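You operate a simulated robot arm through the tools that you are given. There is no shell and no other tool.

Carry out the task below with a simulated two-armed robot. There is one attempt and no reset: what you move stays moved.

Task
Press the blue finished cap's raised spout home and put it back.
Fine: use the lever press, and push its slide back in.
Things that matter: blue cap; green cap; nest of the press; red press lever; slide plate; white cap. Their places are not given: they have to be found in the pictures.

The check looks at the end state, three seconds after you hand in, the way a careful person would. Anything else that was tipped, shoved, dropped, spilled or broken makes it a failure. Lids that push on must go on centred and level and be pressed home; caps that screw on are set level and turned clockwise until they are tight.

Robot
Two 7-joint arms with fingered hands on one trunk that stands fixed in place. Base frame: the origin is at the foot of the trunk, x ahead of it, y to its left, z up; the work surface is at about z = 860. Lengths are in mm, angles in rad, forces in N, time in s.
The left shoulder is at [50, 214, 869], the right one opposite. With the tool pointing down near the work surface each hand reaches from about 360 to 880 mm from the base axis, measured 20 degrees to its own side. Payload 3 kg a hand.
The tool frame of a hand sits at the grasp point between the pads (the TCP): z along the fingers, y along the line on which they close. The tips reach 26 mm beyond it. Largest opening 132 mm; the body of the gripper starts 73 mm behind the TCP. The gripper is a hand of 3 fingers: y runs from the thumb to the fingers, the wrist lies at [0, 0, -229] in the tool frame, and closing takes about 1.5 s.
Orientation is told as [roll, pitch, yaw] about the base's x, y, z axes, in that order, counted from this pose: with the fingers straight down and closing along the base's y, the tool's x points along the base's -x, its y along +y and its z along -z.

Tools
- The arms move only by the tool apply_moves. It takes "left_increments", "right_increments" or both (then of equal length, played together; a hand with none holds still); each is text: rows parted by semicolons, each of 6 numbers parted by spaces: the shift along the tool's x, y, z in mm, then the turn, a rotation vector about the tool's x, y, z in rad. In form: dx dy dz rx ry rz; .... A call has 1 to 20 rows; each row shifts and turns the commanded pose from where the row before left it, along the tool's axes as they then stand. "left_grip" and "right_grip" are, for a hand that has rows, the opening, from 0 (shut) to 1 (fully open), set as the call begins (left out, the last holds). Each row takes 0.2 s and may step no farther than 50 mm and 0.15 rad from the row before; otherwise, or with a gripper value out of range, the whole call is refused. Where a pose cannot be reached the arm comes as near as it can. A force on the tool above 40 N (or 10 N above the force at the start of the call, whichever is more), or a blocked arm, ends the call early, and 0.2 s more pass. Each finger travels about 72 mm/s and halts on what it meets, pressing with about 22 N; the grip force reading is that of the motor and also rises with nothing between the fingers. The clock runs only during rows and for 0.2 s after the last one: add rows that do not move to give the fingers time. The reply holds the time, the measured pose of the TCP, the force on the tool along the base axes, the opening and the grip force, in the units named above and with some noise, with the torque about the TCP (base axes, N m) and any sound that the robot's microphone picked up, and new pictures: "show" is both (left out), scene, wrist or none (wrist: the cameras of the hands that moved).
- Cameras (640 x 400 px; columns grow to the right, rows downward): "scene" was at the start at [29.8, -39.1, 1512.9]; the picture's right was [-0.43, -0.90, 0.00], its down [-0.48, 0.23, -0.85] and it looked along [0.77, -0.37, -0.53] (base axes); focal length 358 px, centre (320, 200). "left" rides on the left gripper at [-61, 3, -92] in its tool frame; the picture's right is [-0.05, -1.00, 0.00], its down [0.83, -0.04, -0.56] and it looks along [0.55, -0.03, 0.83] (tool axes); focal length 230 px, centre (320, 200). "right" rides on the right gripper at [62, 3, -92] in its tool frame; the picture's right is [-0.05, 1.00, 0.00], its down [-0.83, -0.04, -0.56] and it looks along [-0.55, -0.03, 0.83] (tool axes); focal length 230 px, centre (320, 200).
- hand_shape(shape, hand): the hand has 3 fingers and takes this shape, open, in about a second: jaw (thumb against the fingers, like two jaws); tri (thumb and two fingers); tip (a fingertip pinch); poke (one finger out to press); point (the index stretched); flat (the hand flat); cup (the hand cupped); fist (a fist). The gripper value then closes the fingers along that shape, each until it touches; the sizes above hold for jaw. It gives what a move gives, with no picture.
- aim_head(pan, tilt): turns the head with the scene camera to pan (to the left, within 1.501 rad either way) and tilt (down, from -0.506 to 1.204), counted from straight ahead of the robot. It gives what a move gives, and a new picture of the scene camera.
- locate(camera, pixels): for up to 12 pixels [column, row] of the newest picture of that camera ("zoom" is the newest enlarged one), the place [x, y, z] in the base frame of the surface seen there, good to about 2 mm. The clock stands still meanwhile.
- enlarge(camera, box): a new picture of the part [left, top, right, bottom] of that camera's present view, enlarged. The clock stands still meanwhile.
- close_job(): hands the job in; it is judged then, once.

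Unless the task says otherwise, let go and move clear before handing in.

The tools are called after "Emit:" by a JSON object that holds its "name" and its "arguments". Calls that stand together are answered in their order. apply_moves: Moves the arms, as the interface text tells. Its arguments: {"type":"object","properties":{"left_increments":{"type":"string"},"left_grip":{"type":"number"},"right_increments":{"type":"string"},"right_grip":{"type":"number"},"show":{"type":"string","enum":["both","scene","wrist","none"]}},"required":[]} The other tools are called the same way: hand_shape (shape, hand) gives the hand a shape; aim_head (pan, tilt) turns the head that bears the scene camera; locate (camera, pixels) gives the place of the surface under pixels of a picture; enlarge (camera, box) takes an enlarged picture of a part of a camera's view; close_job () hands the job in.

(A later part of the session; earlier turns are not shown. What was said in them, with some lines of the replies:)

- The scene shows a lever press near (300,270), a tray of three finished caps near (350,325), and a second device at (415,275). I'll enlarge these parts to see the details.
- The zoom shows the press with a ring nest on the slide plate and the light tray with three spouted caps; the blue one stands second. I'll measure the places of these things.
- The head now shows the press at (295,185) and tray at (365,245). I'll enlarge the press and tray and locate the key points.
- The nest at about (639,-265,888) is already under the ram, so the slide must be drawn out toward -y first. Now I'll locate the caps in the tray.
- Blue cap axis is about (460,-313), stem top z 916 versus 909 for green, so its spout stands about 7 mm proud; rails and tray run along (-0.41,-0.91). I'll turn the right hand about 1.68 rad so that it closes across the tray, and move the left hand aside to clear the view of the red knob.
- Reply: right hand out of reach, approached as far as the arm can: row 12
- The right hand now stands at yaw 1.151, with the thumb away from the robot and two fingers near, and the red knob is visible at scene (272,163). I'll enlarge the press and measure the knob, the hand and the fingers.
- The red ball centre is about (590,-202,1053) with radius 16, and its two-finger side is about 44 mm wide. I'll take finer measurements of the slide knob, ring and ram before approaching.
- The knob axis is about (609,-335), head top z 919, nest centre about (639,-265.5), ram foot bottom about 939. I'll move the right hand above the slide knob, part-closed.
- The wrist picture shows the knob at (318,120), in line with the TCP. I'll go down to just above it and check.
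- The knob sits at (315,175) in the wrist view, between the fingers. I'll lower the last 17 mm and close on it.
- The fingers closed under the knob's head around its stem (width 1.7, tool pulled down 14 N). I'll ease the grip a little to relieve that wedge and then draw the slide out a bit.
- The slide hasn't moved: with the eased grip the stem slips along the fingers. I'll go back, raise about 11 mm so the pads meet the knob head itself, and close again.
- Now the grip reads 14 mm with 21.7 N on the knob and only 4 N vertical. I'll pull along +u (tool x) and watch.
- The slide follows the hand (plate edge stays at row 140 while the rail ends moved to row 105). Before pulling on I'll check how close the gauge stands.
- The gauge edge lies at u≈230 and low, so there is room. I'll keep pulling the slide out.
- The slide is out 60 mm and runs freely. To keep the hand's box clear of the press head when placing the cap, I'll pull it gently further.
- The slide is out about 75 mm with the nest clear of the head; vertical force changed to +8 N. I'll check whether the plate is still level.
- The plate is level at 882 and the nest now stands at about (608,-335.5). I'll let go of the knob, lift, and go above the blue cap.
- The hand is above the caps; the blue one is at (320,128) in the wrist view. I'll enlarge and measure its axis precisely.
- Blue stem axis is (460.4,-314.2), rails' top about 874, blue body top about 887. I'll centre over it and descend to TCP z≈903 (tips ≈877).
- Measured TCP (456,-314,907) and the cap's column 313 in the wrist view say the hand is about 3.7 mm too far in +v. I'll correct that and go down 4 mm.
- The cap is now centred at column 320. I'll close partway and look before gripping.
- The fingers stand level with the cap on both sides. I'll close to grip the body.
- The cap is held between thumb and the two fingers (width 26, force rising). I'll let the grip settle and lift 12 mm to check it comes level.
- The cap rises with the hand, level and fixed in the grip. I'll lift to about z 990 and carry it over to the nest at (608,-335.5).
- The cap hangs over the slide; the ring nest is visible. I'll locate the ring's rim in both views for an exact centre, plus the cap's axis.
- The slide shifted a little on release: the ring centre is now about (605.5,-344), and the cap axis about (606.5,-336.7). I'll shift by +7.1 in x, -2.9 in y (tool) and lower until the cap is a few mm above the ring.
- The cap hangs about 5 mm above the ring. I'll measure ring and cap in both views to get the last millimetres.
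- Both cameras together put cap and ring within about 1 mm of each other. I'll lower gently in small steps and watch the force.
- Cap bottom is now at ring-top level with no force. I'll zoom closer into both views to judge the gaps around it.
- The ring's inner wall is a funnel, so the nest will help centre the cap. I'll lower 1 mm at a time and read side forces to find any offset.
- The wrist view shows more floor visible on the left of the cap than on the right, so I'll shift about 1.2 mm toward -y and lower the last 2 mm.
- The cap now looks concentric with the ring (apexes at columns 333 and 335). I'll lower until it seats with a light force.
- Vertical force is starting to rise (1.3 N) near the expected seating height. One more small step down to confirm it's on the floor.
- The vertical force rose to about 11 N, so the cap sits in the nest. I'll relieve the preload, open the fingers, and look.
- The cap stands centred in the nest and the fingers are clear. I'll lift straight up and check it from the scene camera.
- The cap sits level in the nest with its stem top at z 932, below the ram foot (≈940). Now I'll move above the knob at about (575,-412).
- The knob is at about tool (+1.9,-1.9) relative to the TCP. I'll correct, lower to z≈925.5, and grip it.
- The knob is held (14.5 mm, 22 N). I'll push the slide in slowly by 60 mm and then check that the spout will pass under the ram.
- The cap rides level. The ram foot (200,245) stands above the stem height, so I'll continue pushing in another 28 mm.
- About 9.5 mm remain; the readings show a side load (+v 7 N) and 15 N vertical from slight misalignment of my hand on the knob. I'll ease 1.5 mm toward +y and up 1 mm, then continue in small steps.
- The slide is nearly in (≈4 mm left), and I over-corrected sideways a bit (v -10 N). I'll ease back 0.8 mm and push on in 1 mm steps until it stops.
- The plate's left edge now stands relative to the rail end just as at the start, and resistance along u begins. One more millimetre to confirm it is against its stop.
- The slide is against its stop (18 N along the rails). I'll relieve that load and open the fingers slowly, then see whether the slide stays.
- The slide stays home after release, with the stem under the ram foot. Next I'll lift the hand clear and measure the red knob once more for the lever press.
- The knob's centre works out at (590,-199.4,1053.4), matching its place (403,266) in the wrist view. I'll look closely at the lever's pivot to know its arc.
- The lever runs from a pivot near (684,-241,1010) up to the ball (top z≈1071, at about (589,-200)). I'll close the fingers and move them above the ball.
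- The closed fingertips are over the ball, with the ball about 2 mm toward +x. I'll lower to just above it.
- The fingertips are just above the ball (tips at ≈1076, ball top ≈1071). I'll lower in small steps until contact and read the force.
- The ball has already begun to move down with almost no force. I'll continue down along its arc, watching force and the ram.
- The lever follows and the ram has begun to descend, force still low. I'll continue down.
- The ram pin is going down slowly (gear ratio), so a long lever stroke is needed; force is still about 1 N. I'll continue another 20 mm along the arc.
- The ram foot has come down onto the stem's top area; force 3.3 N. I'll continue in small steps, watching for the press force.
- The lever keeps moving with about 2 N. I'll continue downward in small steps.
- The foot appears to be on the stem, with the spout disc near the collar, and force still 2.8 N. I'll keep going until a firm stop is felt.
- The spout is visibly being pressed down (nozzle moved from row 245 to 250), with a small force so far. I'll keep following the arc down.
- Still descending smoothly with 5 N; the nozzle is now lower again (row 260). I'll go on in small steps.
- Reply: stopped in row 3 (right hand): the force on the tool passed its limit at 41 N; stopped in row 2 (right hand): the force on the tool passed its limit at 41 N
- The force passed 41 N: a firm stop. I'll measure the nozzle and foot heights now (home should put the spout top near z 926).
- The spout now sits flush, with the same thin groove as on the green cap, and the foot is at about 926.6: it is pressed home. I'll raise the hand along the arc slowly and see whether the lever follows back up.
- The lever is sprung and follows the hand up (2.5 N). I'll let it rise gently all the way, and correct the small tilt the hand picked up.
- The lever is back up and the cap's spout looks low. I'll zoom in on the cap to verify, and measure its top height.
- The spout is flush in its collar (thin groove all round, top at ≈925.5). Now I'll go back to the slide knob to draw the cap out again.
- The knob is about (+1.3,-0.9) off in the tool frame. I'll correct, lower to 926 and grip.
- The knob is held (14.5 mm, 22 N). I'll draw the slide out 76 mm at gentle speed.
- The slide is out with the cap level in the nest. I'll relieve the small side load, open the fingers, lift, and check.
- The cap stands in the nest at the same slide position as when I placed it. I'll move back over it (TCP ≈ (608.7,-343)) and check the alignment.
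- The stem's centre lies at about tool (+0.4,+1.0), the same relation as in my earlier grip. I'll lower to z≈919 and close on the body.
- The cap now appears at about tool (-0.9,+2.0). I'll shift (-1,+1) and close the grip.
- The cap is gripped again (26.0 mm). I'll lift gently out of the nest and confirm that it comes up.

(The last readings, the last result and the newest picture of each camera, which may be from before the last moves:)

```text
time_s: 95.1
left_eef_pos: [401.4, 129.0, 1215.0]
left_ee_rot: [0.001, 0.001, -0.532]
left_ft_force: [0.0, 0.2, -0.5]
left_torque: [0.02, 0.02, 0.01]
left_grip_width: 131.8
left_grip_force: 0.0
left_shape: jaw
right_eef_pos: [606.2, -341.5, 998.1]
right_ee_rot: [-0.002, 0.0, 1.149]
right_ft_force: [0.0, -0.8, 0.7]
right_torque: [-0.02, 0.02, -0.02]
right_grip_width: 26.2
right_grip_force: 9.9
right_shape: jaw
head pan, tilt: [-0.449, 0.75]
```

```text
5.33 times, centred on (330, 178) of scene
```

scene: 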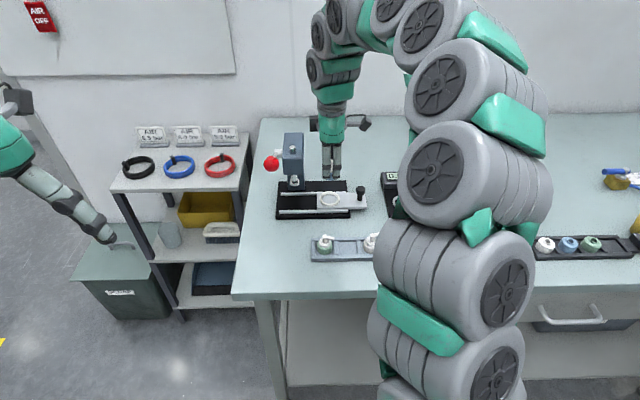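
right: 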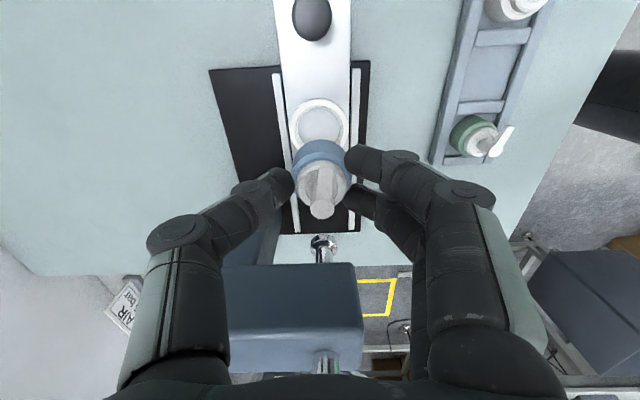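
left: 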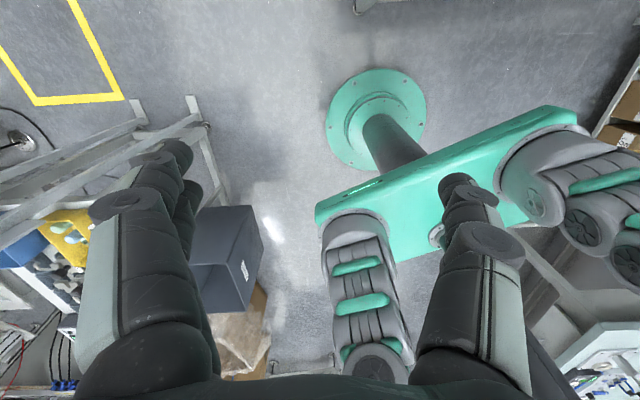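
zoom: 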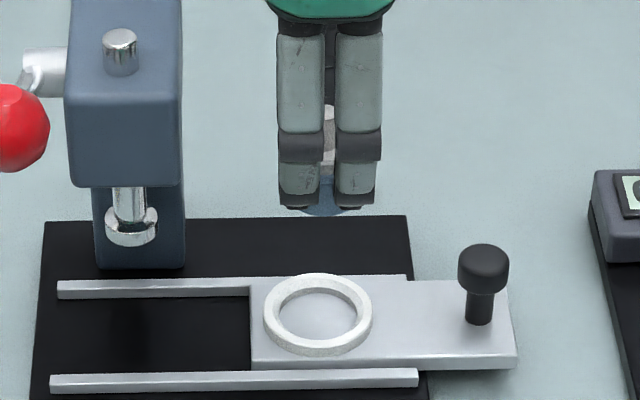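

The cap came out cleanly, spout flush. I'll carry it to above its tray cell at (460.4,-314.2).

Emit:
{"name": "apply_moves", "arguments": {"right_increments": "3.3 14.45 0 0 0 0; 3.3 14.45 0 0 0 0; 3.3 14.45 0 0 0 0; 3.3 14.45 0 0 0 0; 3.3 14.45 0 0 0 0; 3.3 14.45 0 0 0 0; 3.3 14.45 0 0 0 0; 3.3 14.45 0 0 0 0; 3.3 14.45 0 0 0 0; 3.3 14.45 0 0 0 0; 0 0 15 0 0 0; 0 0 15 0 0 0; 0 0 0 0 0 0; 0 0 0 0 0 0", "show": "both"}}

Emit:
{"name": "enlarge", "arguments": {"camera": "right", "box": [240, 70, 400, 235]}}

Emit:
{"name": "enlarge", "arguments": {"camera": "scene", "box": [300, 190, 420, 265]}}

```text
time_s: 98.1
left_eef_pos: [400.6, 128.3, 1215.1]
left_ee_rot: [0.0, 0.0, -0.533]
left_ft_force: [0.4, 0.4, 0.1]
left_torque: [0.02, 0.05, 0.0]
left_grip_width: 132.1
left_grip_force: 0.0
left_shape: jaw
right_eef_pos: [462.3, -313.4, 968.4]
right_ee_rot: [-0.003, 0.001, 1.152]
right_ft_force: [-0.3, 0.5, 0.0]
right_torque: [0.06, 0.0, 0.0]
right_grip_width: 25.9
right_grip_force: 10.1
right_shape: jaw
head pan, tilt: [-0.449, 0.75]
```

scene: 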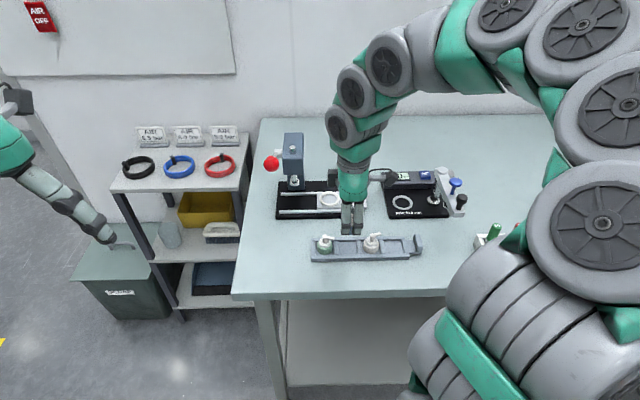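
right: 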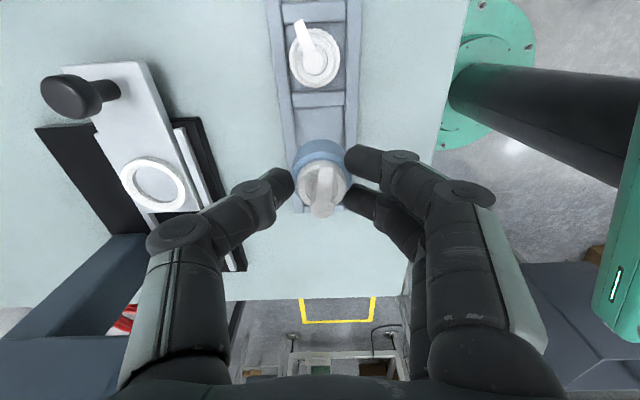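

```text
2.42 times, centred on (320, 152) of right
```

zoom: 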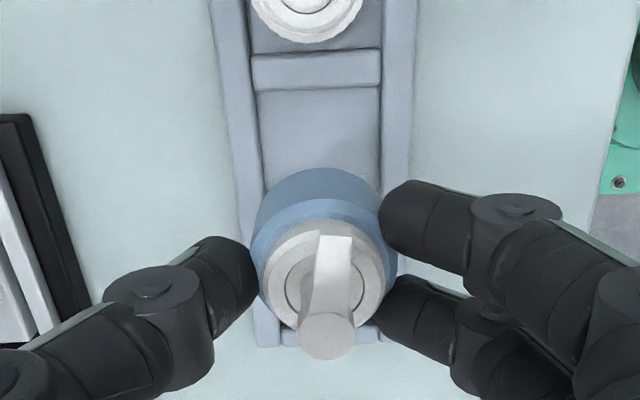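

```text
5.33 times, centred on (360, 228) of scene
```

zoom: 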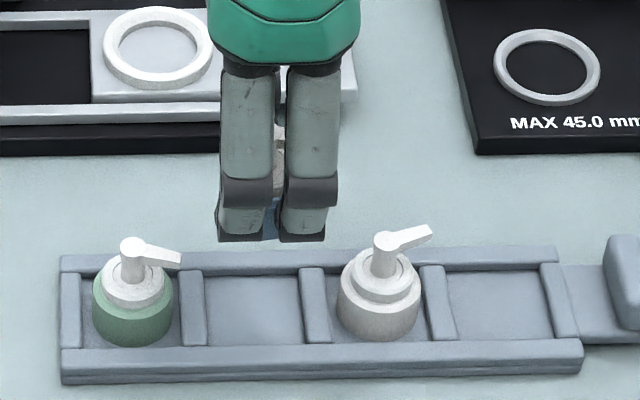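

The blue cell is free below. I'll locate its edges to centre the cap in it.

Emit:
{"name": "locate", "arguments": {"camera": "zoom", "pixels": [[208, 310], [300, 305], [250, 282], [250, 338], [255, 310], [192, 300], [315, 295], [250, 262], [250, 352], [130, 245], [132, 300], [385, 240]]}}

```text
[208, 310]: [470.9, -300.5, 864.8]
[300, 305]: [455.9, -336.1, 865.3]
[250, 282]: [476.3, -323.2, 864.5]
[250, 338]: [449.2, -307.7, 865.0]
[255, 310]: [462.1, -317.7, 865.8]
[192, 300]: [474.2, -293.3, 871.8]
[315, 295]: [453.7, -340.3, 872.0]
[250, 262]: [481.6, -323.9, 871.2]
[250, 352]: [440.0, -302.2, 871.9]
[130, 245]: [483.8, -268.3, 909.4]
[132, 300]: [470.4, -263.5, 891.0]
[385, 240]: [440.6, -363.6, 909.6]
```

The cell centre agrees with the cap's present position to within about 1 mm. I'll shift 1 mm along +x and lower toward the cell floor.

Emit:
{"name": "apply_moves", "arguments": {"right_increments": "1 0 15 0 0 0; 0 0 15 0 0 0; 0 0 12 0 0 0; 0 0 10 0 0 0; 0 0 6 0 0 0; 0 0 0 0 0 0", "show": "both"}}

Emit:
{"name": "enlarge", "arguments": {"camera": "right", "box": [240, 110, 400, 235]}}

Emit:
{"name": "enlarge", "arguments": {"camera": "scene", "box": [310, 205, 410, 265]}}

```text
time_s: 99.5
left_eef_pos: [401.6, 129.3, 1214.9]
left_ee_rot: [-0.001, 0.002, -0.533]
left_ft_force: [1.2, -0.3, -0.2]
left_torque: [0.02, 0.0, -0.04]
left_grip_width: 131.7
left_grip_force: 0.1
left_shape: jaw
right_eef_pos: [461.2, -315.7, 909.1]
right_ee_rot: [-0.001, 0.0, 1.15]
right_ft_force: [0.0, 0.1, -0.7]
right_torque: [0.0, 0.0, 0.0]
right_grip_width: 25.6
right_grip_force: 10.3
right_shape: jaw
head pan, tilt: [-0.449, 0.75]
```

scene: 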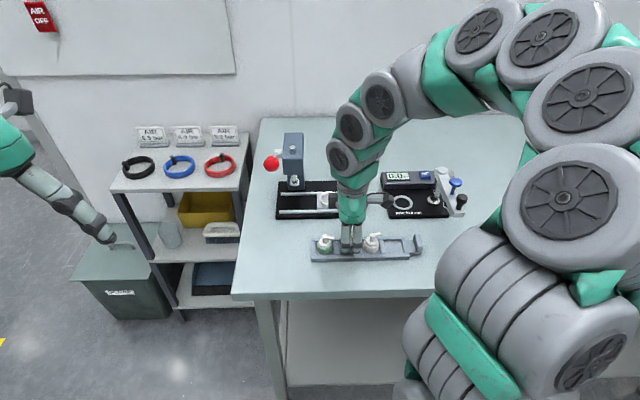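
right: 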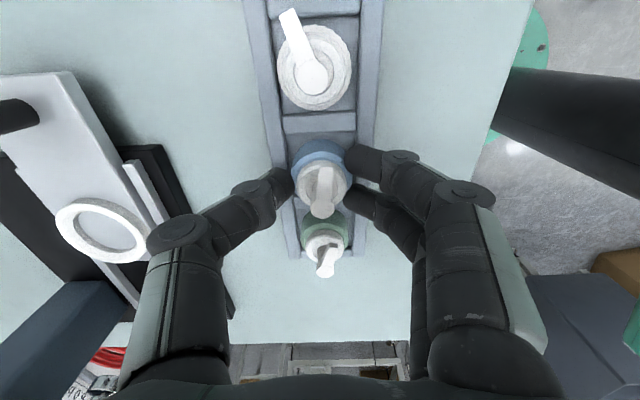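

```text
3.20 times, centred on (320, 172) of right
```

zoom: 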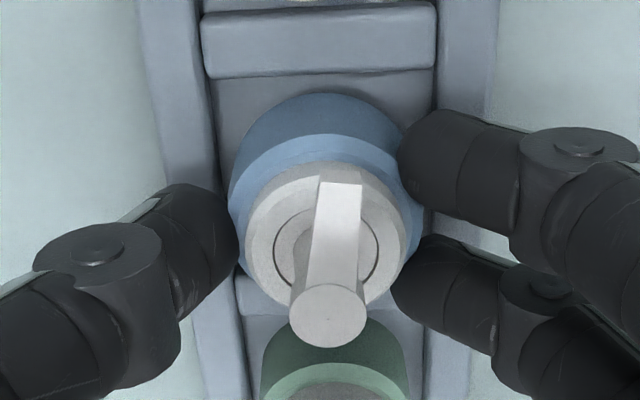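

```text
6.40 times, centred on (360, 235) of scene
```

zoom: 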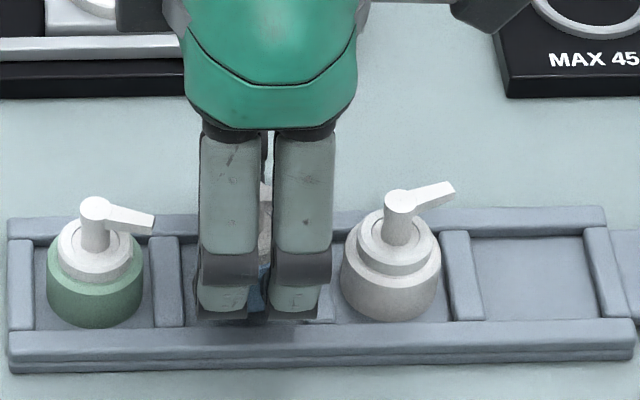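

The cap hangs inside the cell outline, about 7 mm above the floor. I'll lower in small steps until a light contact force.

Emit:
{"name": "apply_moves", "arguments": {"right_increments": "0 0 2 0 0 0; 0 0 2 0 0 0; 0 0 1 0 0 0; 0 0 0 0 0 0", "show": "none"}}

Emit:
{"name": "apply_moves", "arguments": {"right_increments": "0 0 1 0 0 0; 0 0 0 0 0 0", "show": "none"}}

Emit:
{"name": "apply_moves", "arguments": {"right_increments": "0 0 1 0 0 0; 0 0 0 0 0 0", "show": "wrist"}}

Emit:
{"name": "enlarge", "arguments": {"camera": "right", "box": [240, 110, 400, 235]}}

```text
time_s: 100.5
left_eef_pos: [401.2, 130.0, 1214.9]
left_ee_rot: [0.001, 0.0, -0.532]
left_ft_force: [0.3, 0.2, -0.4]
left_torque: [0.0, 0.02, 0.0]
left_grip_width: 131.9
left_grip_force: 0.1
left_shape: jaw
right_eef_pos: [461.5, -315.8, 904.5]
right_ee_rot: [-0.003, -0.002, 1.15]
right_ft_force: [-0.6, 0.9, -0.4]
right_torque: [-0.02, -0.01, 0.0]
right_grip_width: 26.0
right_grip_force: 9.8
right_shape: jaw
head pan, tilt: [-0.449, 0.75]
```

```text
time_s: 101.1
left_eef_pos: [400.2, 129.2, 1215.3]
left_ee_rot: [-0.001, 0.001, -0.532]
left_ft_force: [-0.5, -0.1, -0.3]
left_torque: [-0.02, 0.0, 0.02]
left_grip_width: 131.9
left_grip_force: 0.1
left_shape: jaw
right_eef_pos: [462.6, -314.3, 903.8]
right_ee_rot: [0.0, 0.0, 1.149]
right_ft_force: [-0.5, 0.2, -0.6]
right_torque: [0.0, 0.02, 0.0]
right_grip_width: 26.0
right_grip_force: 9.9
right_shape: jaw
head pan, tilt: [-0.449, 0.75]
```

```text
time_s: 101.7
left_eef_pos: [402.4, 129.5, 1214.3]
left_ee_rot: [0.0, -0.001, -0.533]
left_ft_force: [-0.6, -0.7, 0.3]
left_torque: [0.0, 0.01, -0.03]
left_grip_width: 132.1
left_grip_force: 0.0
left_shape: jaw
right_eef_pos: [462.4, -314.2, 902.4]
right_ee_rot: [-0.002, 0.001, 1.15]
right_ft_force: [0.3, -0.2, 0.3]
right_torque: [0.0, 0.01, 0.0]
right_grip_width: 25.9
right_grip_force: 10.2
right_shape: jaw
head pan, tilt: [-0.449, 0.75]
```

right: 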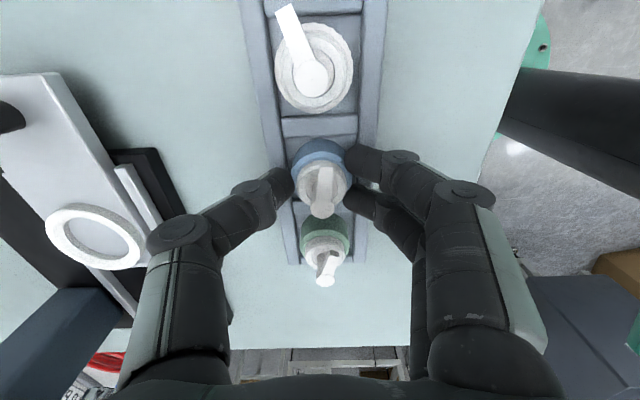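

```text
3.20 times, centred on (320, 172) of right
```

zoom: 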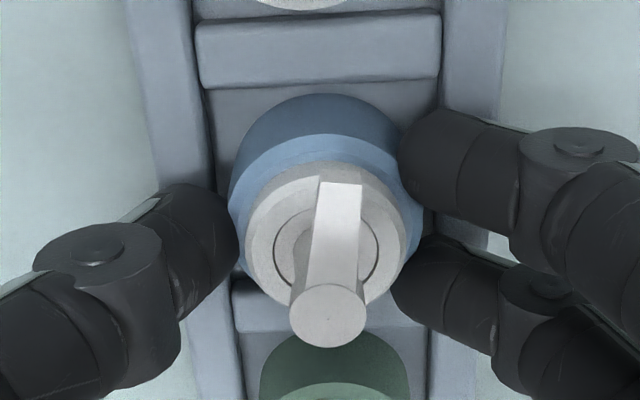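

No contact yet at 902.4; the floor is expected near 901. I'll take two more single-millimetre steps.

Emit:
{"name": "apply_moves", "arguments": {"right_increments": "0 0 1 0 0 0; 0 0 0 0 0 0", "show": "none"}}

Emit:
{"name": "apply_moves", "arguments": {"right_increments": "0 0 0.7 0 0 0; 0 0 0 0 0 0", "show": "none"}}

```text
time_s: 102.3
left_eef_pos: [400.7, 129.4, 1214.7]
left_ee_rot: [-0.001, 0.0, -0.532]
left_ft_force: [-0.4, 0.0, 0.1]
left_torque: [0.0, 0.05, -0.03]
left_grip_width: 131.9
left_grip_force: 0.1
left_shape: jaw
right_eef_pos: [461.3, -316.1, 903.0]
right_ee_rot: [-0.002, 0.0, 1.15]
right_ft_force: [0.0, -1.0, -0.2]
right_torque: [0.01, 0.02, 0.0]
right_grip_width: 26.0
right_grip_force: 9.9
right_shape: jaw
head pan, tilt: [-0.449, 0.75]
```

```text
time_s: 102.9
left_eef_pos: [400.0, 130.5, 1213.8]
left_ee_rot: [-0.001, 0.0, -0.532]
left_ft_force: [-0.5, -0.5, 0.3]
left_torque: [0.0, -0.03, 0.0]
left_grip_width: 131.7
left_grip_force: 0.0
left_shape: jaw
right_eef_pos: [462.7, -315.9, 901.0]
right_ee_rot: [-0.001, 0.001, 1.15]
right_ft_force: [0.1, -0.1, 0.9]
right_torque: [-0.01, 0.06, 0.0]
right_grip_width: 25.8
right_grip_force: 10.5
right_shape: jaw
head pan, tilt: [-0.449, 0.75]
```

Contact may just be starting (0.9 N). One more 0.7 mm step.

Emit:
{"name": "apply_moves", "arguments": {"right_increments": "0 0 0.7 0 0 0; 0 0 0 0 0 0", "show": "none"}}

Emit:
{"name": "apply_moves", "arguments": {"right_increments": "0 0 0.5 0 0 0; 0 0 0 0 0 0", "show": "both"}}

Emit:
{"name": "enlarge", "arguments": {"camera": "scene", "box": [310, 205, 410, 265]}}

```text
time_s: 103.5
left_eef_pos: [401.6, 128.7, 1215.1]
left_ee_rot: [-0.001, -0.001, -0.531]
left_ft_force: [-0.6, -0.4, 0.1]
left_torque: [0.0, -0.03, 0.04]
left_grip_width: 131.8
left_grip_force: 0.1
left_shape: jaw
right_eef_pos: [462.0, -315.0, 898.9]
right_ee_rot: [-0.002, -0.001, 1.15]
right_ft_force: [0.1, -0.2, 4.2]
right_torque: [0.03, 0.05, 0.01]
right_grip_width: 25.8
right_grip_force: 9.7
right_shape: jaw
head pan, tilt: [-0.449, 0.75]
```

```text
time_s: 104.1
left_eef_pos: [400.2, 127.7, 1214.3]
left_ee_rot: [0.0, 0.001, -0.533]
left_ft_force: [-0.8, 0.3, 0.0]
left_torque: [-0.03, 0.04, -0.08]
left_grip_width: 132.0
left_grip_force: 0.0
left_shape: jaw
right_eef_pos: [462.5, -315.6, 900.2]
right_ee_rot: [-0.001, 0.0, 1.149]
right_ft_force: [0.0, 1.7, 10.2]
right_torque: [0.03, 0.09, -0.02]
right_grip_width: 26.1
right_grip_force: 9.6
right_shape: jaw
head pan, tilt: [-0.449, 0.75]
```

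scene: 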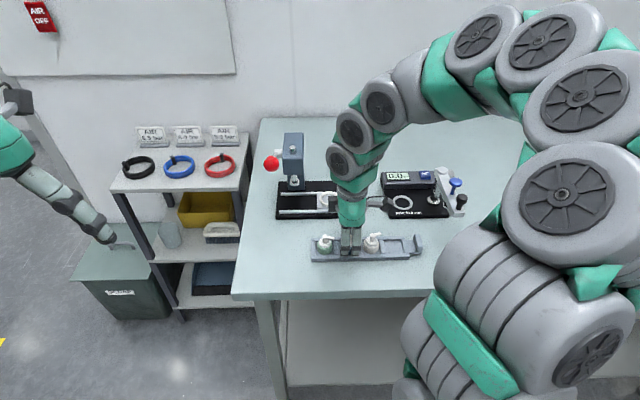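
right: 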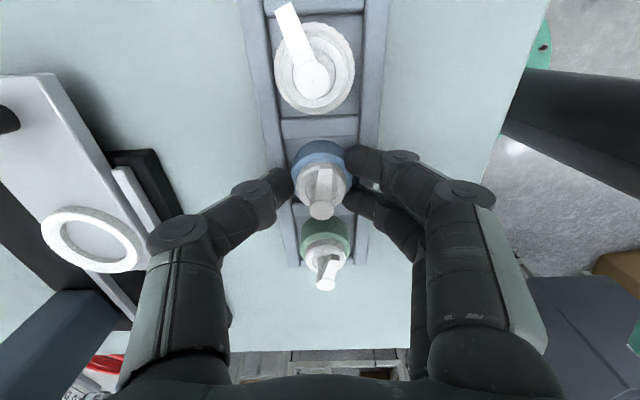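

```text
6.40 times, centred on (360, 235) of scene
```

zoom: 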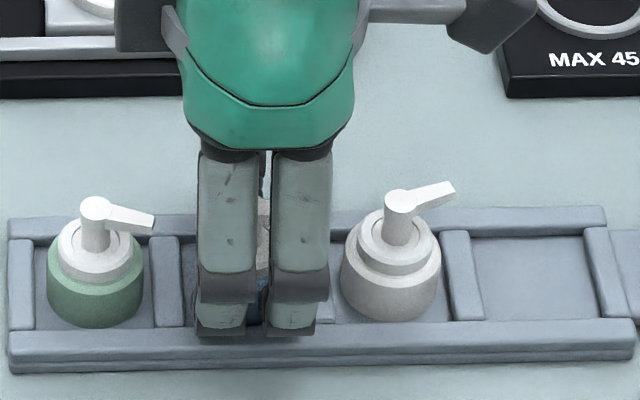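

Vertical force reached 10 N at the expected height, so the cap stands on the cell floor. I'll back off 1 mm, then open.

Emit:
{"name": "apply_moves", "arguments": {"right_increments": "0 0 -1.2 0 0 0; 0 0 0 0 0 0", "show": "none"}}

Emit:
{"name": "apply_moves", "arguments": {"right_increments": "0 0 0 0 0 0; 0 0 0 0 0 0; 0 0 0 0 0 0; 0 0 0 0 0 0", "right_grip": 0.45, "show": "wrist"}}

Emit:
{"name": "enlarge", "arguments": {"camera": "right", "box": [240, 110, 400, 235]}}

```text
time_s: 104.7
left_eef_pos: [401.3, 128.7, 1215.1]
left_ee_rot: [-0.001, 0.0, -0.533]
left_ft_force: [-0.4, 0.2, -0.2]
left_torque: [0.01, -0.03, 0.02]
left_grip_width: 131.7
left_grip_force: 0.0
left_shape: jaw
right_eef_pos: [462.0, -316.3, 900.4]
right_ee_rot: [-0.001, 0.001, 1.151]
right_ft_force: [0.3, -0.2, 2.1]
right_torque: [0.01, 0.0, 0.03]
right_grip_width: 26.2
right_grip_force: 10.2
right_shape: jaw
head pan, tilt: [-0.449, 0.75]
```

```text
time_s: 105.7
left_eef_pos: [401.3, 130.0, 1214.6]
left_ee_rot: [0.0, 0.001, -0.532]
left_ft_force: [-0.2, -0.8, 1.0]
left_torque: [-0.02, 0.0, -0.02]
left_grip_width: 131.9
left_grip_force: 0.1
left_shape: jaw
right_eef_pos: [462.1, -315.8, 900.8]
right_ee_rot: [-0.001, 0.0, 1.15]
right_ft_force: [-0.5, -0.9, -0.1]
right_torque: [0.02, -0.02, 0.0]
right_grip_width: 58.5
right_grip_force: 0.0
right_shape: jaw
head pan, tilt: [-0.449, 0.75]
```

right: 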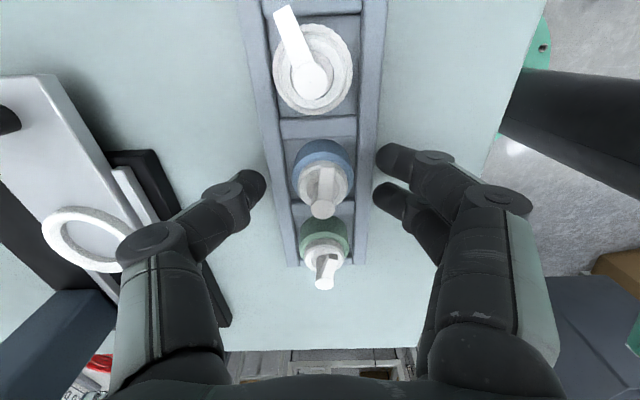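

```text
3.20 times, centred on (320, 172) of right
```

zoom: 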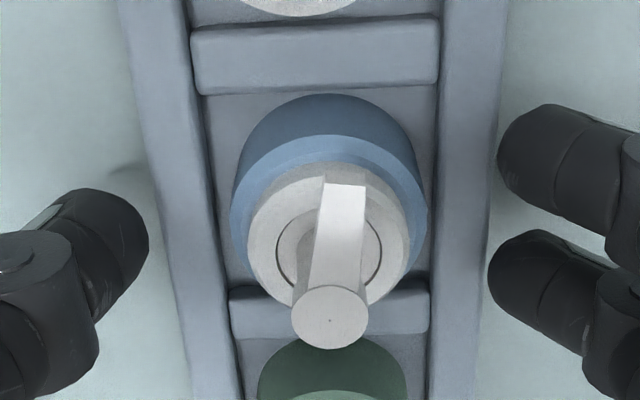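

The cap stands centred in its cell. I'll lift the hand straight up and look at all three caps.

Emit:
{"name": "apply_moves", "arguments": {"right_increments": "0 0 -10 0 0 0; 0 0 -25 0 0 0; 0 0 -35 0 0 0; 0 0 -35 0 0 0; 0 0 0 0 0 0", "show": "both"}}

Emit:
{"name": "enlarge", "arguments": {"camera": "scene", "box": [310, 220, 410, 265]}}

Emit:
{"name": "locate", "arguments": {"camera": "zoom", "pixels": [[95, 95], [243, 92], [400, 85], [95, 140], [240, 140], [390, 135], [240, 190], [95, 190]]}}

```text
time_s: 106.9
left_eef_pos: [399.5, 129.3, 1214.0]
left_ee_rot: [0.0, 0.0, -0.533]
left_ft_force: [0.8, -0.2, -0.7]
left_torque: [0.03, 0.01, -0.02]
left_grip_width: 132.0
left_grip_force: 0.0
left_shape: jaw
right_eef_pos: [462.8, -316.7, 1004.9]
right_ee_rot: [-0.001, -0.001, 1.152]
right_ft_force: [-0.4, 0.3, -0.6]
right_torque: [-0.02, -0.02, 0.03]
right_grip_width: 59.0
right_grip_force: 0.2
right_shape: jaw
head pan, tilt: [-0.449, 0.75]
```

scene: 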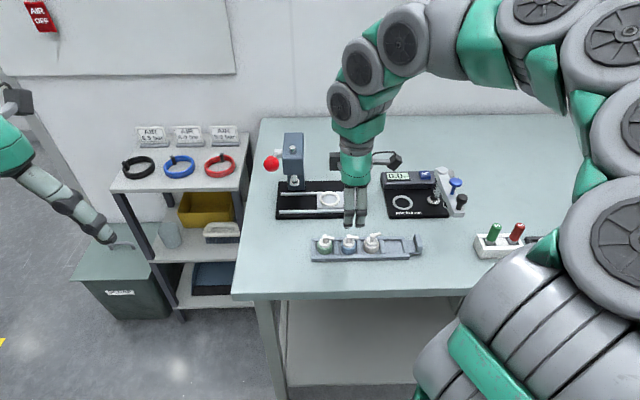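
right: 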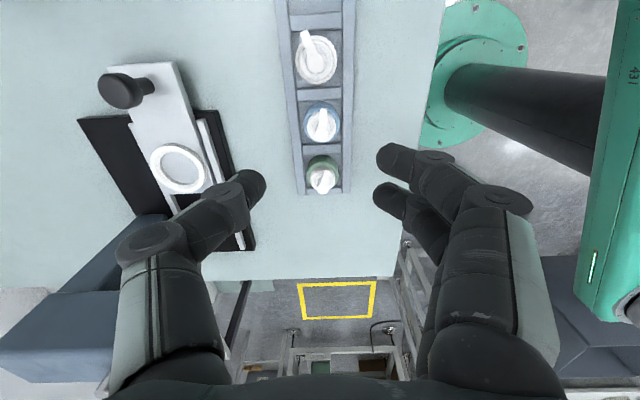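

```text
6.40 times, centred on (360, 242) of scene
```

zoom: 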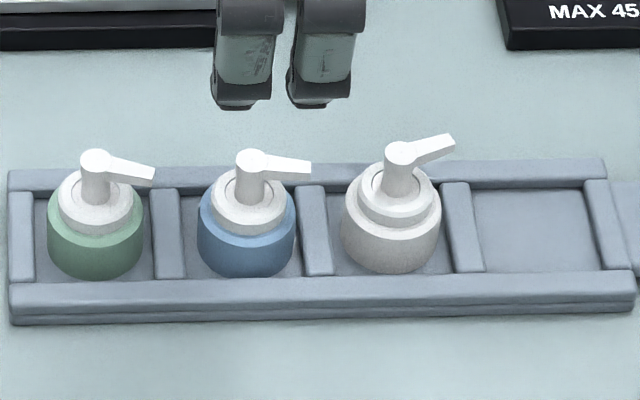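

```text
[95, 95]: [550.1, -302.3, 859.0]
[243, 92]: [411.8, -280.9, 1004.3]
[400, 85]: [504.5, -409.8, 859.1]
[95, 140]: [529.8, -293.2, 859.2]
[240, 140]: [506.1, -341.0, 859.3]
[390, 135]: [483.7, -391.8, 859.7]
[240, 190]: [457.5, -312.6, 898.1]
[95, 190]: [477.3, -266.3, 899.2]
```

The three caps stand level and the blue spout is flush like the green one. I'll check their top heights.

Emit:
{"name": "locate", "arguments": {"camera": "zoom", "pixels": [[95, 157], [98, 160], [250, 157], [253, 160], [398, 150], [401, 152], [140, 172], [295, 167], [247, 212], [95, 212]]}}

Emit:
{"name": "enlarge", "arguments": {"camera": "scene", "box": [310, 228, 370, 262]}}

```text
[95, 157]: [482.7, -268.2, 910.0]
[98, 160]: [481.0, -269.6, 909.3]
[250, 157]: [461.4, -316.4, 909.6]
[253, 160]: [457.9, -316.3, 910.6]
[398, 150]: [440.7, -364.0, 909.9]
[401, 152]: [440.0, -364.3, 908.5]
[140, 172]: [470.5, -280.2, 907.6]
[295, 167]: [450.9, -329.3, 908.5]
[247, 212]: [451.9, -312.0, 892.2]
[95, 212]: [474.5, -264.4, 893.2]
```

```text
10.67 times, centred on (340, 245) of scene
```

zoom: 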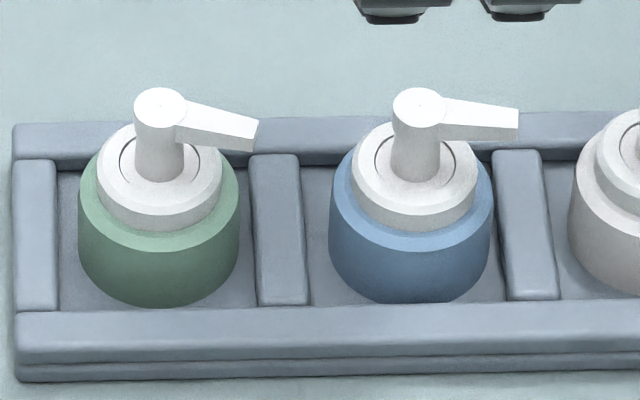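

Blue top is 909.6–910, the same as green and white. Now back to the knob to push the empty slide in.

Emit:
{"name": "apply_moves", "arguments": {"right_increments": "8.1 -28.6 0 0 0 0; 8.1 -28.6 0 0 0 0; 8.1 -28.6 0 0 0 0; 8.1 -28.6 0 0 0 0; 8.2 -28.6 0 0 0 0; 0 0 20 0 0 0; 0 0 17 0 0 0; 0 0 0 0 0 0", "right_grip": 0.5, "show": "both"}}

Emit:
{"name": "enlarge", "arguments": {"camera": "right", "box": [240, 90, 400, 235]}}

```text
time_s: 108.7
left_eef_pos: [400.7, 129.8, 1214.9]
left_ee_rot: [0.0, 0.001, -0.533]
left_ft_force: [0.5, 0.5, -0.2]
left_torque: [-0.02, -0.01, -0.01]
left_grip_width: 132.2
left_grip_force: 0.0
left_shape: jaw
right_eef_pos: [575.5, -410.3, 969.3]
right_ee_rot: [-0.003, -0.001, 1.151]
right_ft_force: [0.7, 0.6, -1.0]
right_torque: [0.02, 0.0, 0.03]
right_grip_width: 65.6
right_grip_force: 0.1
right_shape: jaw
head pan, tilt: [-0.449, 0.75]
```

scene: 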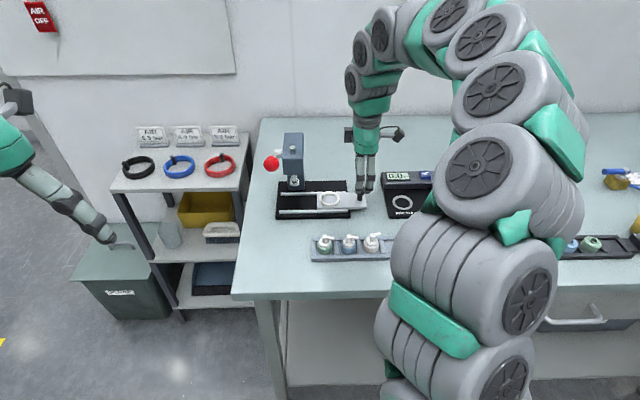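
right: 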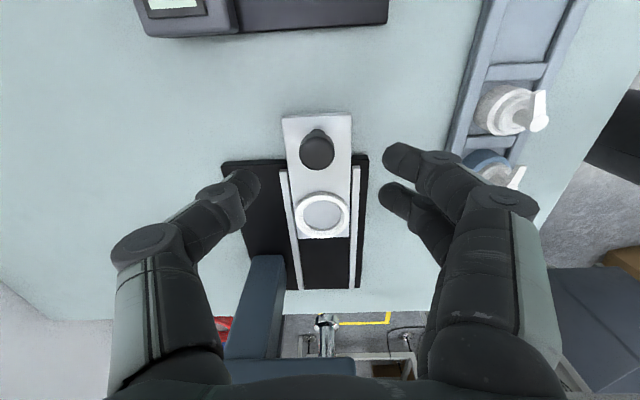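

```text
2.76 times, centred on (320, 162) of right
```

zoom: 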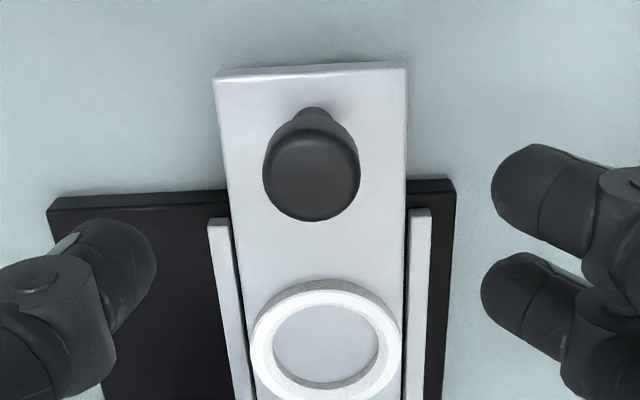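

Same picture as before: the knob is about (+2.0,-2.1) off. I'll correct, lower and grip.

Emit:
{"name": "apply_moves", "arguments": {"right_increments": "2 -2 0 0 0 0; 0 0 20 0 0 0; 0 0 15 0 0 0; 0 0 8 0 0 0; 0 0 0 0 0 0", "show": "none"}}

Emit:
{"name": "apply_moves", "arguments": {"right_increments": "0 0 0 0 0 0; 0 0 0 0 0 0; 0 0 0 0 0 0; 0 0 0 0 0 0; 0 0 0 0 0 0; 0 0 0 0 0 0", "right_grip": 0.0, "show": "none"}}

Emit:
{"name": "apply_moves", "arguments": {"right_increments": "-3 0 0 0 0 0; -4 0 0 0 0 0; -4 0 0 0 0 0; -4 0 0 0 0 0; -4 0 0 0 0 0; -4 0 0 0 0 0; -4 0 0 0 0 0; -4 0 0 0 0 0; -4 0 0 0 0 0; 0 0 0 0 0 0", "show": "both"}}

```text
time_s: 109.9
left_eef_pos: [401.7, 128.0, 1213.9]
left_ee_rot: [0.0, 0.0, -0.533]
left_ft_force: [-0.9, -0.1, -0.1]
left_torque: [-0.01, 0.04, 0.03]
left_grip_width: 132.0
left_grip_force: 0.0
left_shape: jaw
right_eef_pos: [576.4, -413.4, 926.4]
right_ee_rot: [-0.003, 0.0, 1.149]
right_ft_force: [0.0, 0.7, -0.2]
right_torque: [0.01, -0.06, -0.01]
right_grip_width: 65.7
right_grip_force: 0.0
right_shape: jaw
head pan, tilt: [-0.449, 0.75]
```

```text
time_s: 111.3
left_eef_pos: [401.1, 128.9, 1213.6]
left_ee_rot: [-0.001, -0.002, -0.53]
left_ft_force: [-0.4, 0.3, 0.1]
left_torque: [0.03, 0.0, 0.03]
left_grip_width: 131.9
left_grip_force: 0.1
left_shape: jaw
right_eef_pos: [577.5, -412.4, 926.2]
right_ee_rot: [-0.003, 0.001, 1.151]
right_ft_force: [0.2, -0.7, -4.3]
right_torque: [0.01, -0.02, -0.01]
right_grip_width: 14.3
right_grip_force: 21.8
right_shape: jaw
head pan, tilt: [-0.449, 0.75]
```

```text
time_s: 113.5
left_eef_pos: [401.0, 128.5, 1215.3]
left_ee_rot: [-0.001, -0.001, -0.532]
left_ft_force: [0.9, 0.1, 0.1]
left_torque: [-0.01, 0.03, 0.01]
left_grip_width: 131.9
left_grip_force: 0.1
left_shape: jaw
right_eef_pos: [592.5, -380.7, 926.4]
right_ee_rot: [-0.002, 0.001, 1.151]
right_ft_force: [2.0, -2.4, -5.7]
right_torque: [0.01, 0.0, 0.02]
right_grip_width: 13.5
right_grip_force: 22.1
right_shape: jaw
head pan, tilt: [-0.449, 0.75]
```

scene: 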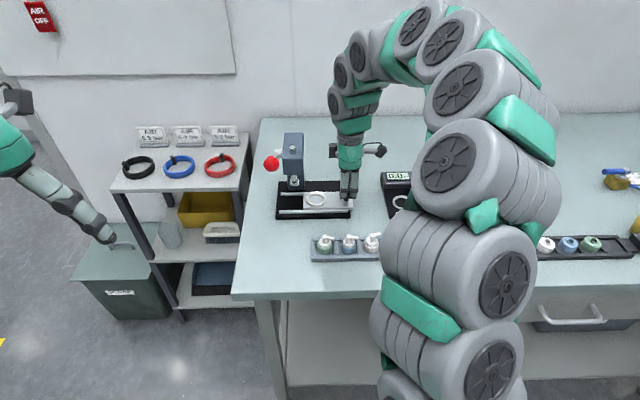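
right: 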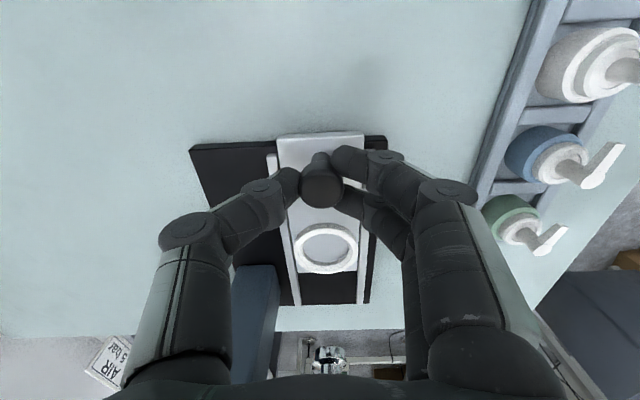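

The slide moves in freely with the hand (35 mm so far). I'll push on another 40 mm and then in small steps.

Emit:
{"name": "apply_moves", "arguments": {"right_increments": "-4 0 0 0 0 0; -4 0 0 0 0 0; -4 0 0 0 0 0; -4 0 0 0 0 0; -4 0 0 0 0 0; -4 0 0 0 0 0; -4 0 0 0 0 0; -4 0 0 0 0 0; -4 0 0 0 0 0; -3 0 0 0 0 0; 0 0 0 0 0 0", "show": "none"}}

Emit:
{"name": "apply_moves", "arguments": {"right_increments": "-2 0 0 0 0 0; -2 0 0 0 0 0; 0 0 0 0 0 0", "show": "both"}}

Emit:
{"name": "enlarge", "arguments": {"camera": "scene", "box": [270, 150, 350, 215]}}

```text
time_s: 115.9
left_eef_pos: [400.4, 128.9, 1215.0]
left_ee_rot: [-0.001, 0.001, -0.531]
left_ft_force: [0.1, -0.7, 0.3]
left_torque: [0.01, 0.02, 0.03]
left_grip_width: 131.8
left_grip_force: 0.0
left_shape: jaw
right_eef_pos: [607.8, -345.4, 926.3]
right_ee_rot: [-0.001, 0.0, 1.15]
right_ft_force: [-4.8, 1.9, -5.3]
right_torque: [0.03, 0.13, -0.01]
right_grip_width: 13.3
right_grip_force: 22.2
right_shape: jaw
head pan, tilt: [-0.449, 0.75]
```

```text
time_s: 116.7
left_eef_pos: [400.9, 129.4, 1214.7]
left_ee_rot: [0.0, -0.001, -0.532]
left_ft_force: [0.5, 0.2, -0.2]
left_torque: [-0.01, 0.04, -0.01]
left_grip_width: 131.9
left_grip_force: 0.0
left_shape: jaw
right_eef_pos: [609.6, -343.3, 926.7]
right_ee_rot: [-0.003, -0.001, 1.149]
right_ft_force: [0.6, 1.0, -9.4]
right_torque: [0.01, 0.01, 0.03]
right_grip_width: 13.4
right_grip_force: 21.4
right_shape: jaw
head pan, tilt: [-0.449, 0.75]
```

scene: 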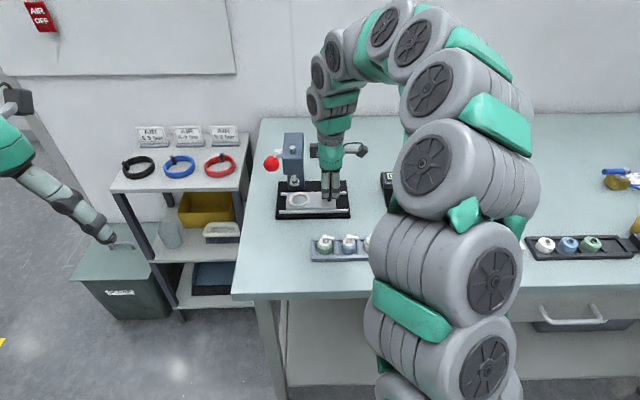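
right: 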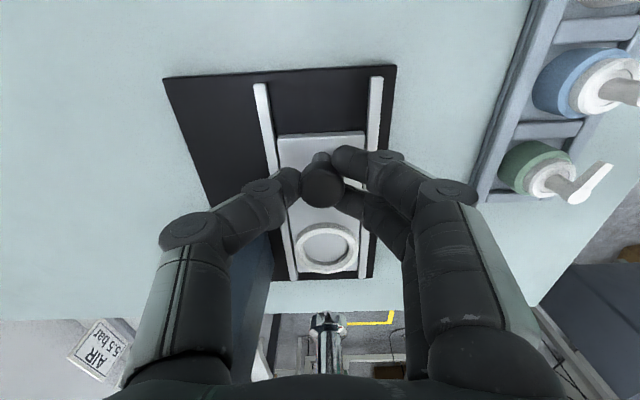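

```text
6.15 times, centred on (310, 182) of scene
```

zoom: 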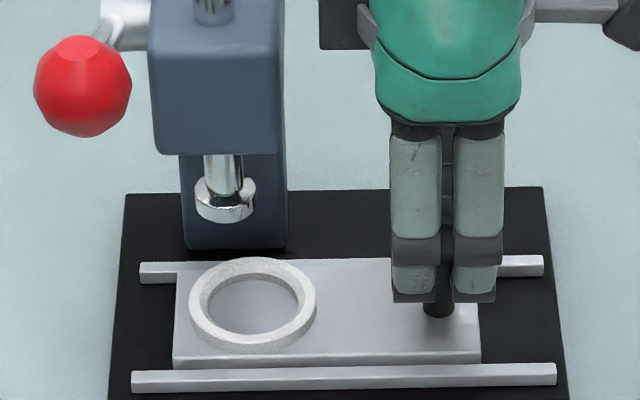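

About 9 mm remain (plate edge at 174, stop at 152). I'll continue in small steps to the stop.

Emit:
{"name": "apply_moves", "arguments": {"right_increments": "-2 0 0 0 0 0; -2 0 0 0 0 0; -2 0 0 0 0 0; -1 0 0 0 0 0; 0 0 0 0 0 0", "show": "none"}}

Emit:
{"name": "apply_moves", "arguments": {"right_increments": "-1 0 0 0 0 0; -1 0 0 0 0 0; 0 0 0 0 0 0", "show": "scene"}}

Emit:
{"name": "enlarge", "arguments": {"camera": "scene", "box": [270, 150, 350, 215]}}

```text
time_s: 117.9
left_eef_pos: [402.7, 128.6, 1214.6]
left_ee_rot: [-0.001, 0.0, -0.533]
left_ft_force: [-0.8, -0.4, -0.5]
left_torque: [0.02, -0.01, -0.02]
left_grip_width: 132.2
left_grip_force: 0.0
left_shape: jaw
right_eef_pos: [611.1, -335.6, 927.0]
right_ee_rot: [-0.003, 0.001, 1.151]
right_ft_force: [6.4, -2.2, -9.8]
right_torque: [-0.05, -0.13, 0.02]
right_grip_width: 13.0
right_grip_force: 21.7
right_shape: jaw
head pan, tilt: [-0.449, 0.75]
```

```text
time_s: 118.7
left_eef_pos: [400.3, 129.9, 1214.9]
left_ee_rot: [0.001, 0.0, -0.532]
left_ft_force: [0.1, -0.7, -0.6]
left_torque: [0.01, 0.0, -0.01]
left_grip_width: 132.1
left_grip_force: 0.0
left_shape: jaw
right_eef_pos: [612.2, -335.0, 926.4]
right_ee_rot: [0.0, -0.001, 1.15]
right_ft_force: [-6.0, -5.4, -8.9]
right_torque: [-0.12, 0.07, 0.04]
right_grip_width: 13.1
right_grip_force: 22.1
right_shape: jaw
head pan, tilt: [-0.449, 0.75]
```

scene: 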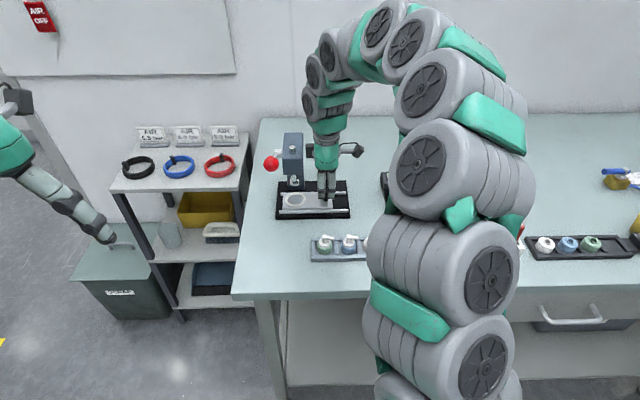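

```text
6.15 times, centred on (310, 182) of scene
```

zoom: 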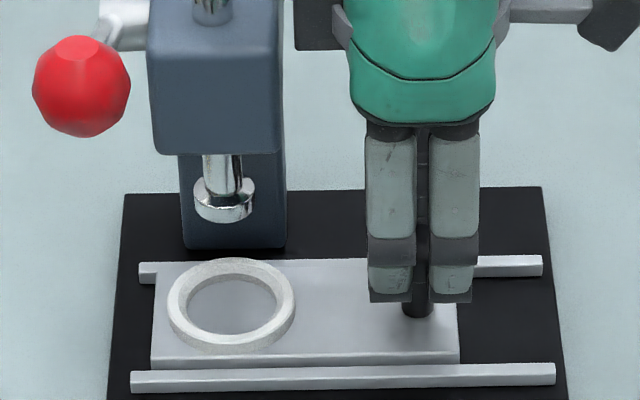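

The slide is at its stop (7 N along the rails; plate edge at 151). I'll open and lift away.

Emit:
{"name": "apply_moves", "arguments": {"right_increments": "0 0 0 0 0 0; 0 0 0 0 0 0; 0 0 0 0 0 0; 0 0 0 0 0 0; 0 0 0 0 0 0; 0 0 -15 0 0 0; 0 0 -35 0 0 0; 0 0 -45 0 0 0; 0 0 -45 0 0 0; 0 0 -45 0 0 0; 0 0 0 0 0 0", "right_grip": 0.5, "show": "both"}}

Emit:
{"name": "enlarge", "arguments": {"camera": "scene", "box": [260, 125, 360, 215]}}

Emit:
{"name": "locate", "arguments": {"camera": "zoom", "pixels": [[222, 270], [300, 270], [262, 245], [262, 295], [384, 220], [212, 280], [408, 255]]}}

```text
time_s: 121.1
left_eef_pos: [401.6, 129.3, 1214.0]
left_ee_rot: [0.001, 0.001, -0.532]
left_ft_force: [-0.5, -0.6, 0.0]
left_torque: [0.01, 0.01, 0.0]
left_grip_width: 132.0
left_grip_force: 0.1
left_shape: jaw
right_eef_pos: [614.3, -335.2, 1112.2]
right_ee_rot: [0.0, 0.0, 1.15]
right_ft_force: [0.2, 0.2, -0.6]
right_torque: [0.0, -0.01, 0.01]
right_grip_width: 65.7
right_grip_force: 0.1
right_shape: jaw
head pan, tilt: [-0.449, 0.75]
```

scene: 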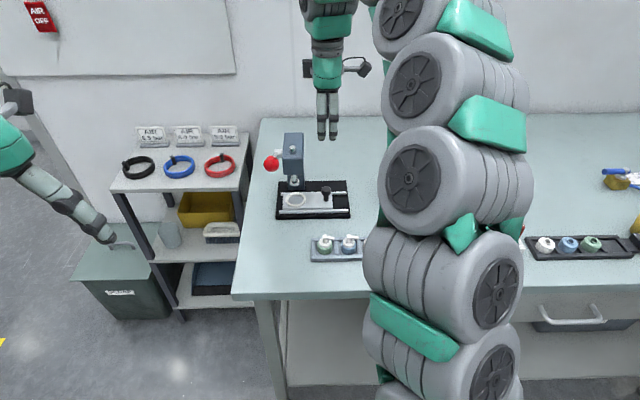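
right: 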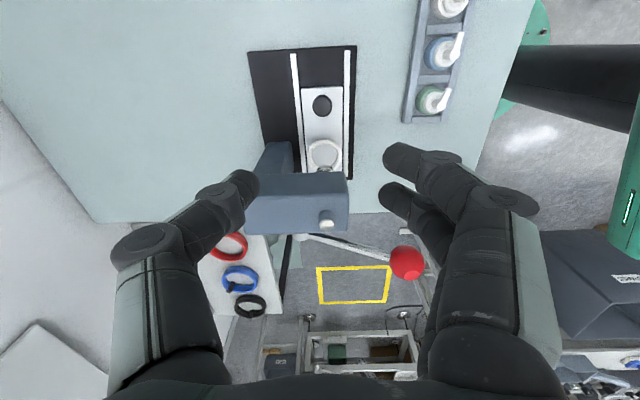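

```text
4.44 times, centred on (310, 170) of scene
```

zoom: 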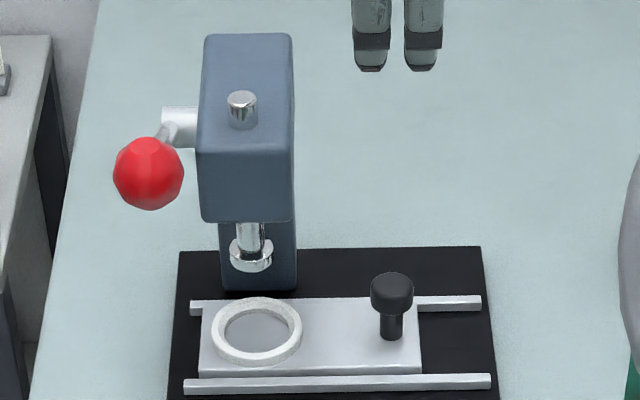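

```text
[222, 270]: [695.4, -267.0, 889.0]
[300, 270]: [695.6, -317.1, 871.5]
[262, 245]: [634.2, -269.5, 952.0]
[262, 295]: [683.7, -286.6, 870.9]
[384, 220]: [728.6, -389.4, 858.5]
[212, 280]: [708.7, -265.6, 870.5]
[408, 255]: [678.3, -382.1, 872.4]
```

The slide is home, the lever is up, and the nest is under the ram as at the start. I'll move the right hand back clear of everything and take a last look.

Emit:
{"name": "apply_moves", "arguments": {"right_increments": "0 0 -40 0 0 0; 15 19.8 -6 0 0 0; 15 19.8 -6 0 0 0; 15 19.8 -6 0 0 0; 15 19.8 -6 0 0 0; 15 19.8 -6 0 0 0; 15 19.8 -6 0 0 0; 15 19.8 -6 0 0 0; 15 19.8 -6 0 0 0; 0 0 0 0 0 0", "show": "both"}}

Emit:
{"name": "enlarge", "arguments": {"camera": "scene", "box": [250, 120, 430, 270]}}

```text
time_s: 123.3
left_eef_pos: [399.1, 128.8, 1214.6]
left_ee_rot: [0.001, -0.001, -0.532]
left_ft_force: [-0.7, -0.8, -0.2]
left_torque: [-0.03, 0.0, 0.0]
left_grip_width: 131.9
left_grip_force: 0.1
left_shape: jaw
right_eef_pos: [421.1, -377.2, 1201.1]
right_ee_rot: [-0.003, 0.001, 1.149]
right_ft_force: [-0.3, -0.2, -0.1]
right_torque: [-0.01, -0.01, 0.0]
right_grip_width: 65.7
right_grip_force: 0.1
right_shape: jaw
head pan, tilt: [-0.449, 0.75]
```

scene: 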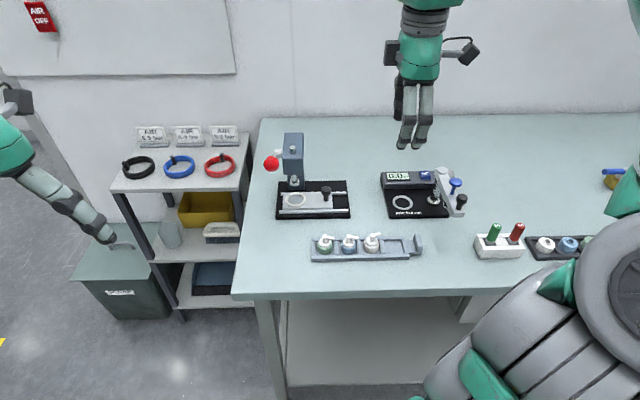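
right: 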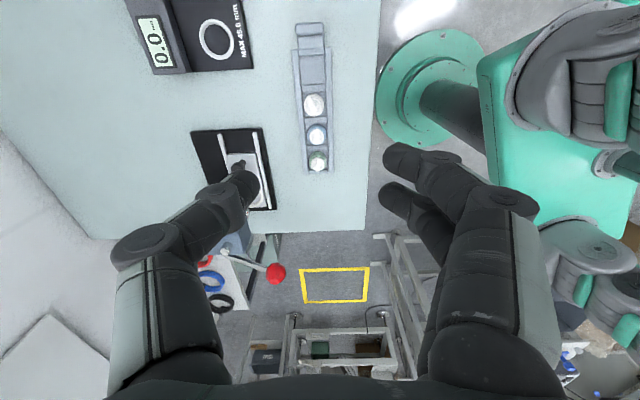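

```text
2.67 times, centred on (340, 195) of scene
```

zoom: 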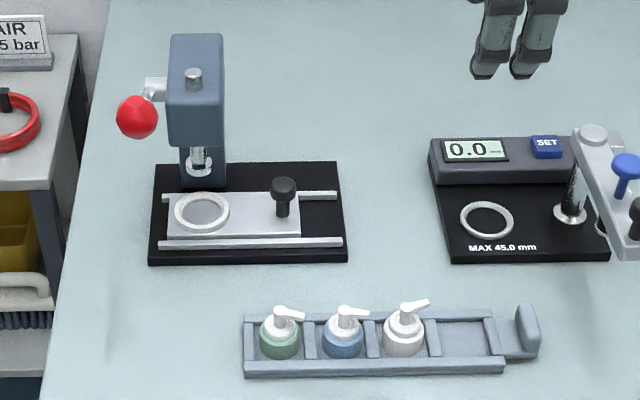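

The final view shows the slide home under the ram, the lever up, and the green, blue and white caps level in their cells with the blue spout as low as the others. Both hands are clear, so I'll hand the job in.

Emit:
{"name": "close_job", "arguments": {}}

```text
The job is handed in.
```

The blue cap's spout is pressed home with the lever press. The cap is back in its own cell in the tray, and the slide is pushed in to its stop.

- **Spout height:** it stood about 7 mm proud at the start (top at z 916). It now reads about 910, the same as the green and white caps, and sits flush in its collar. I did not check it on the height gauge.
- **Pressing:** the lever came to a firm stop at about 41 N, then sprang back up when I let go.
- **Everything else:** in the last picture the green and white caps and the press stand where they started, and nothing else looks disturbed. Both hands are clear and holding nothing.
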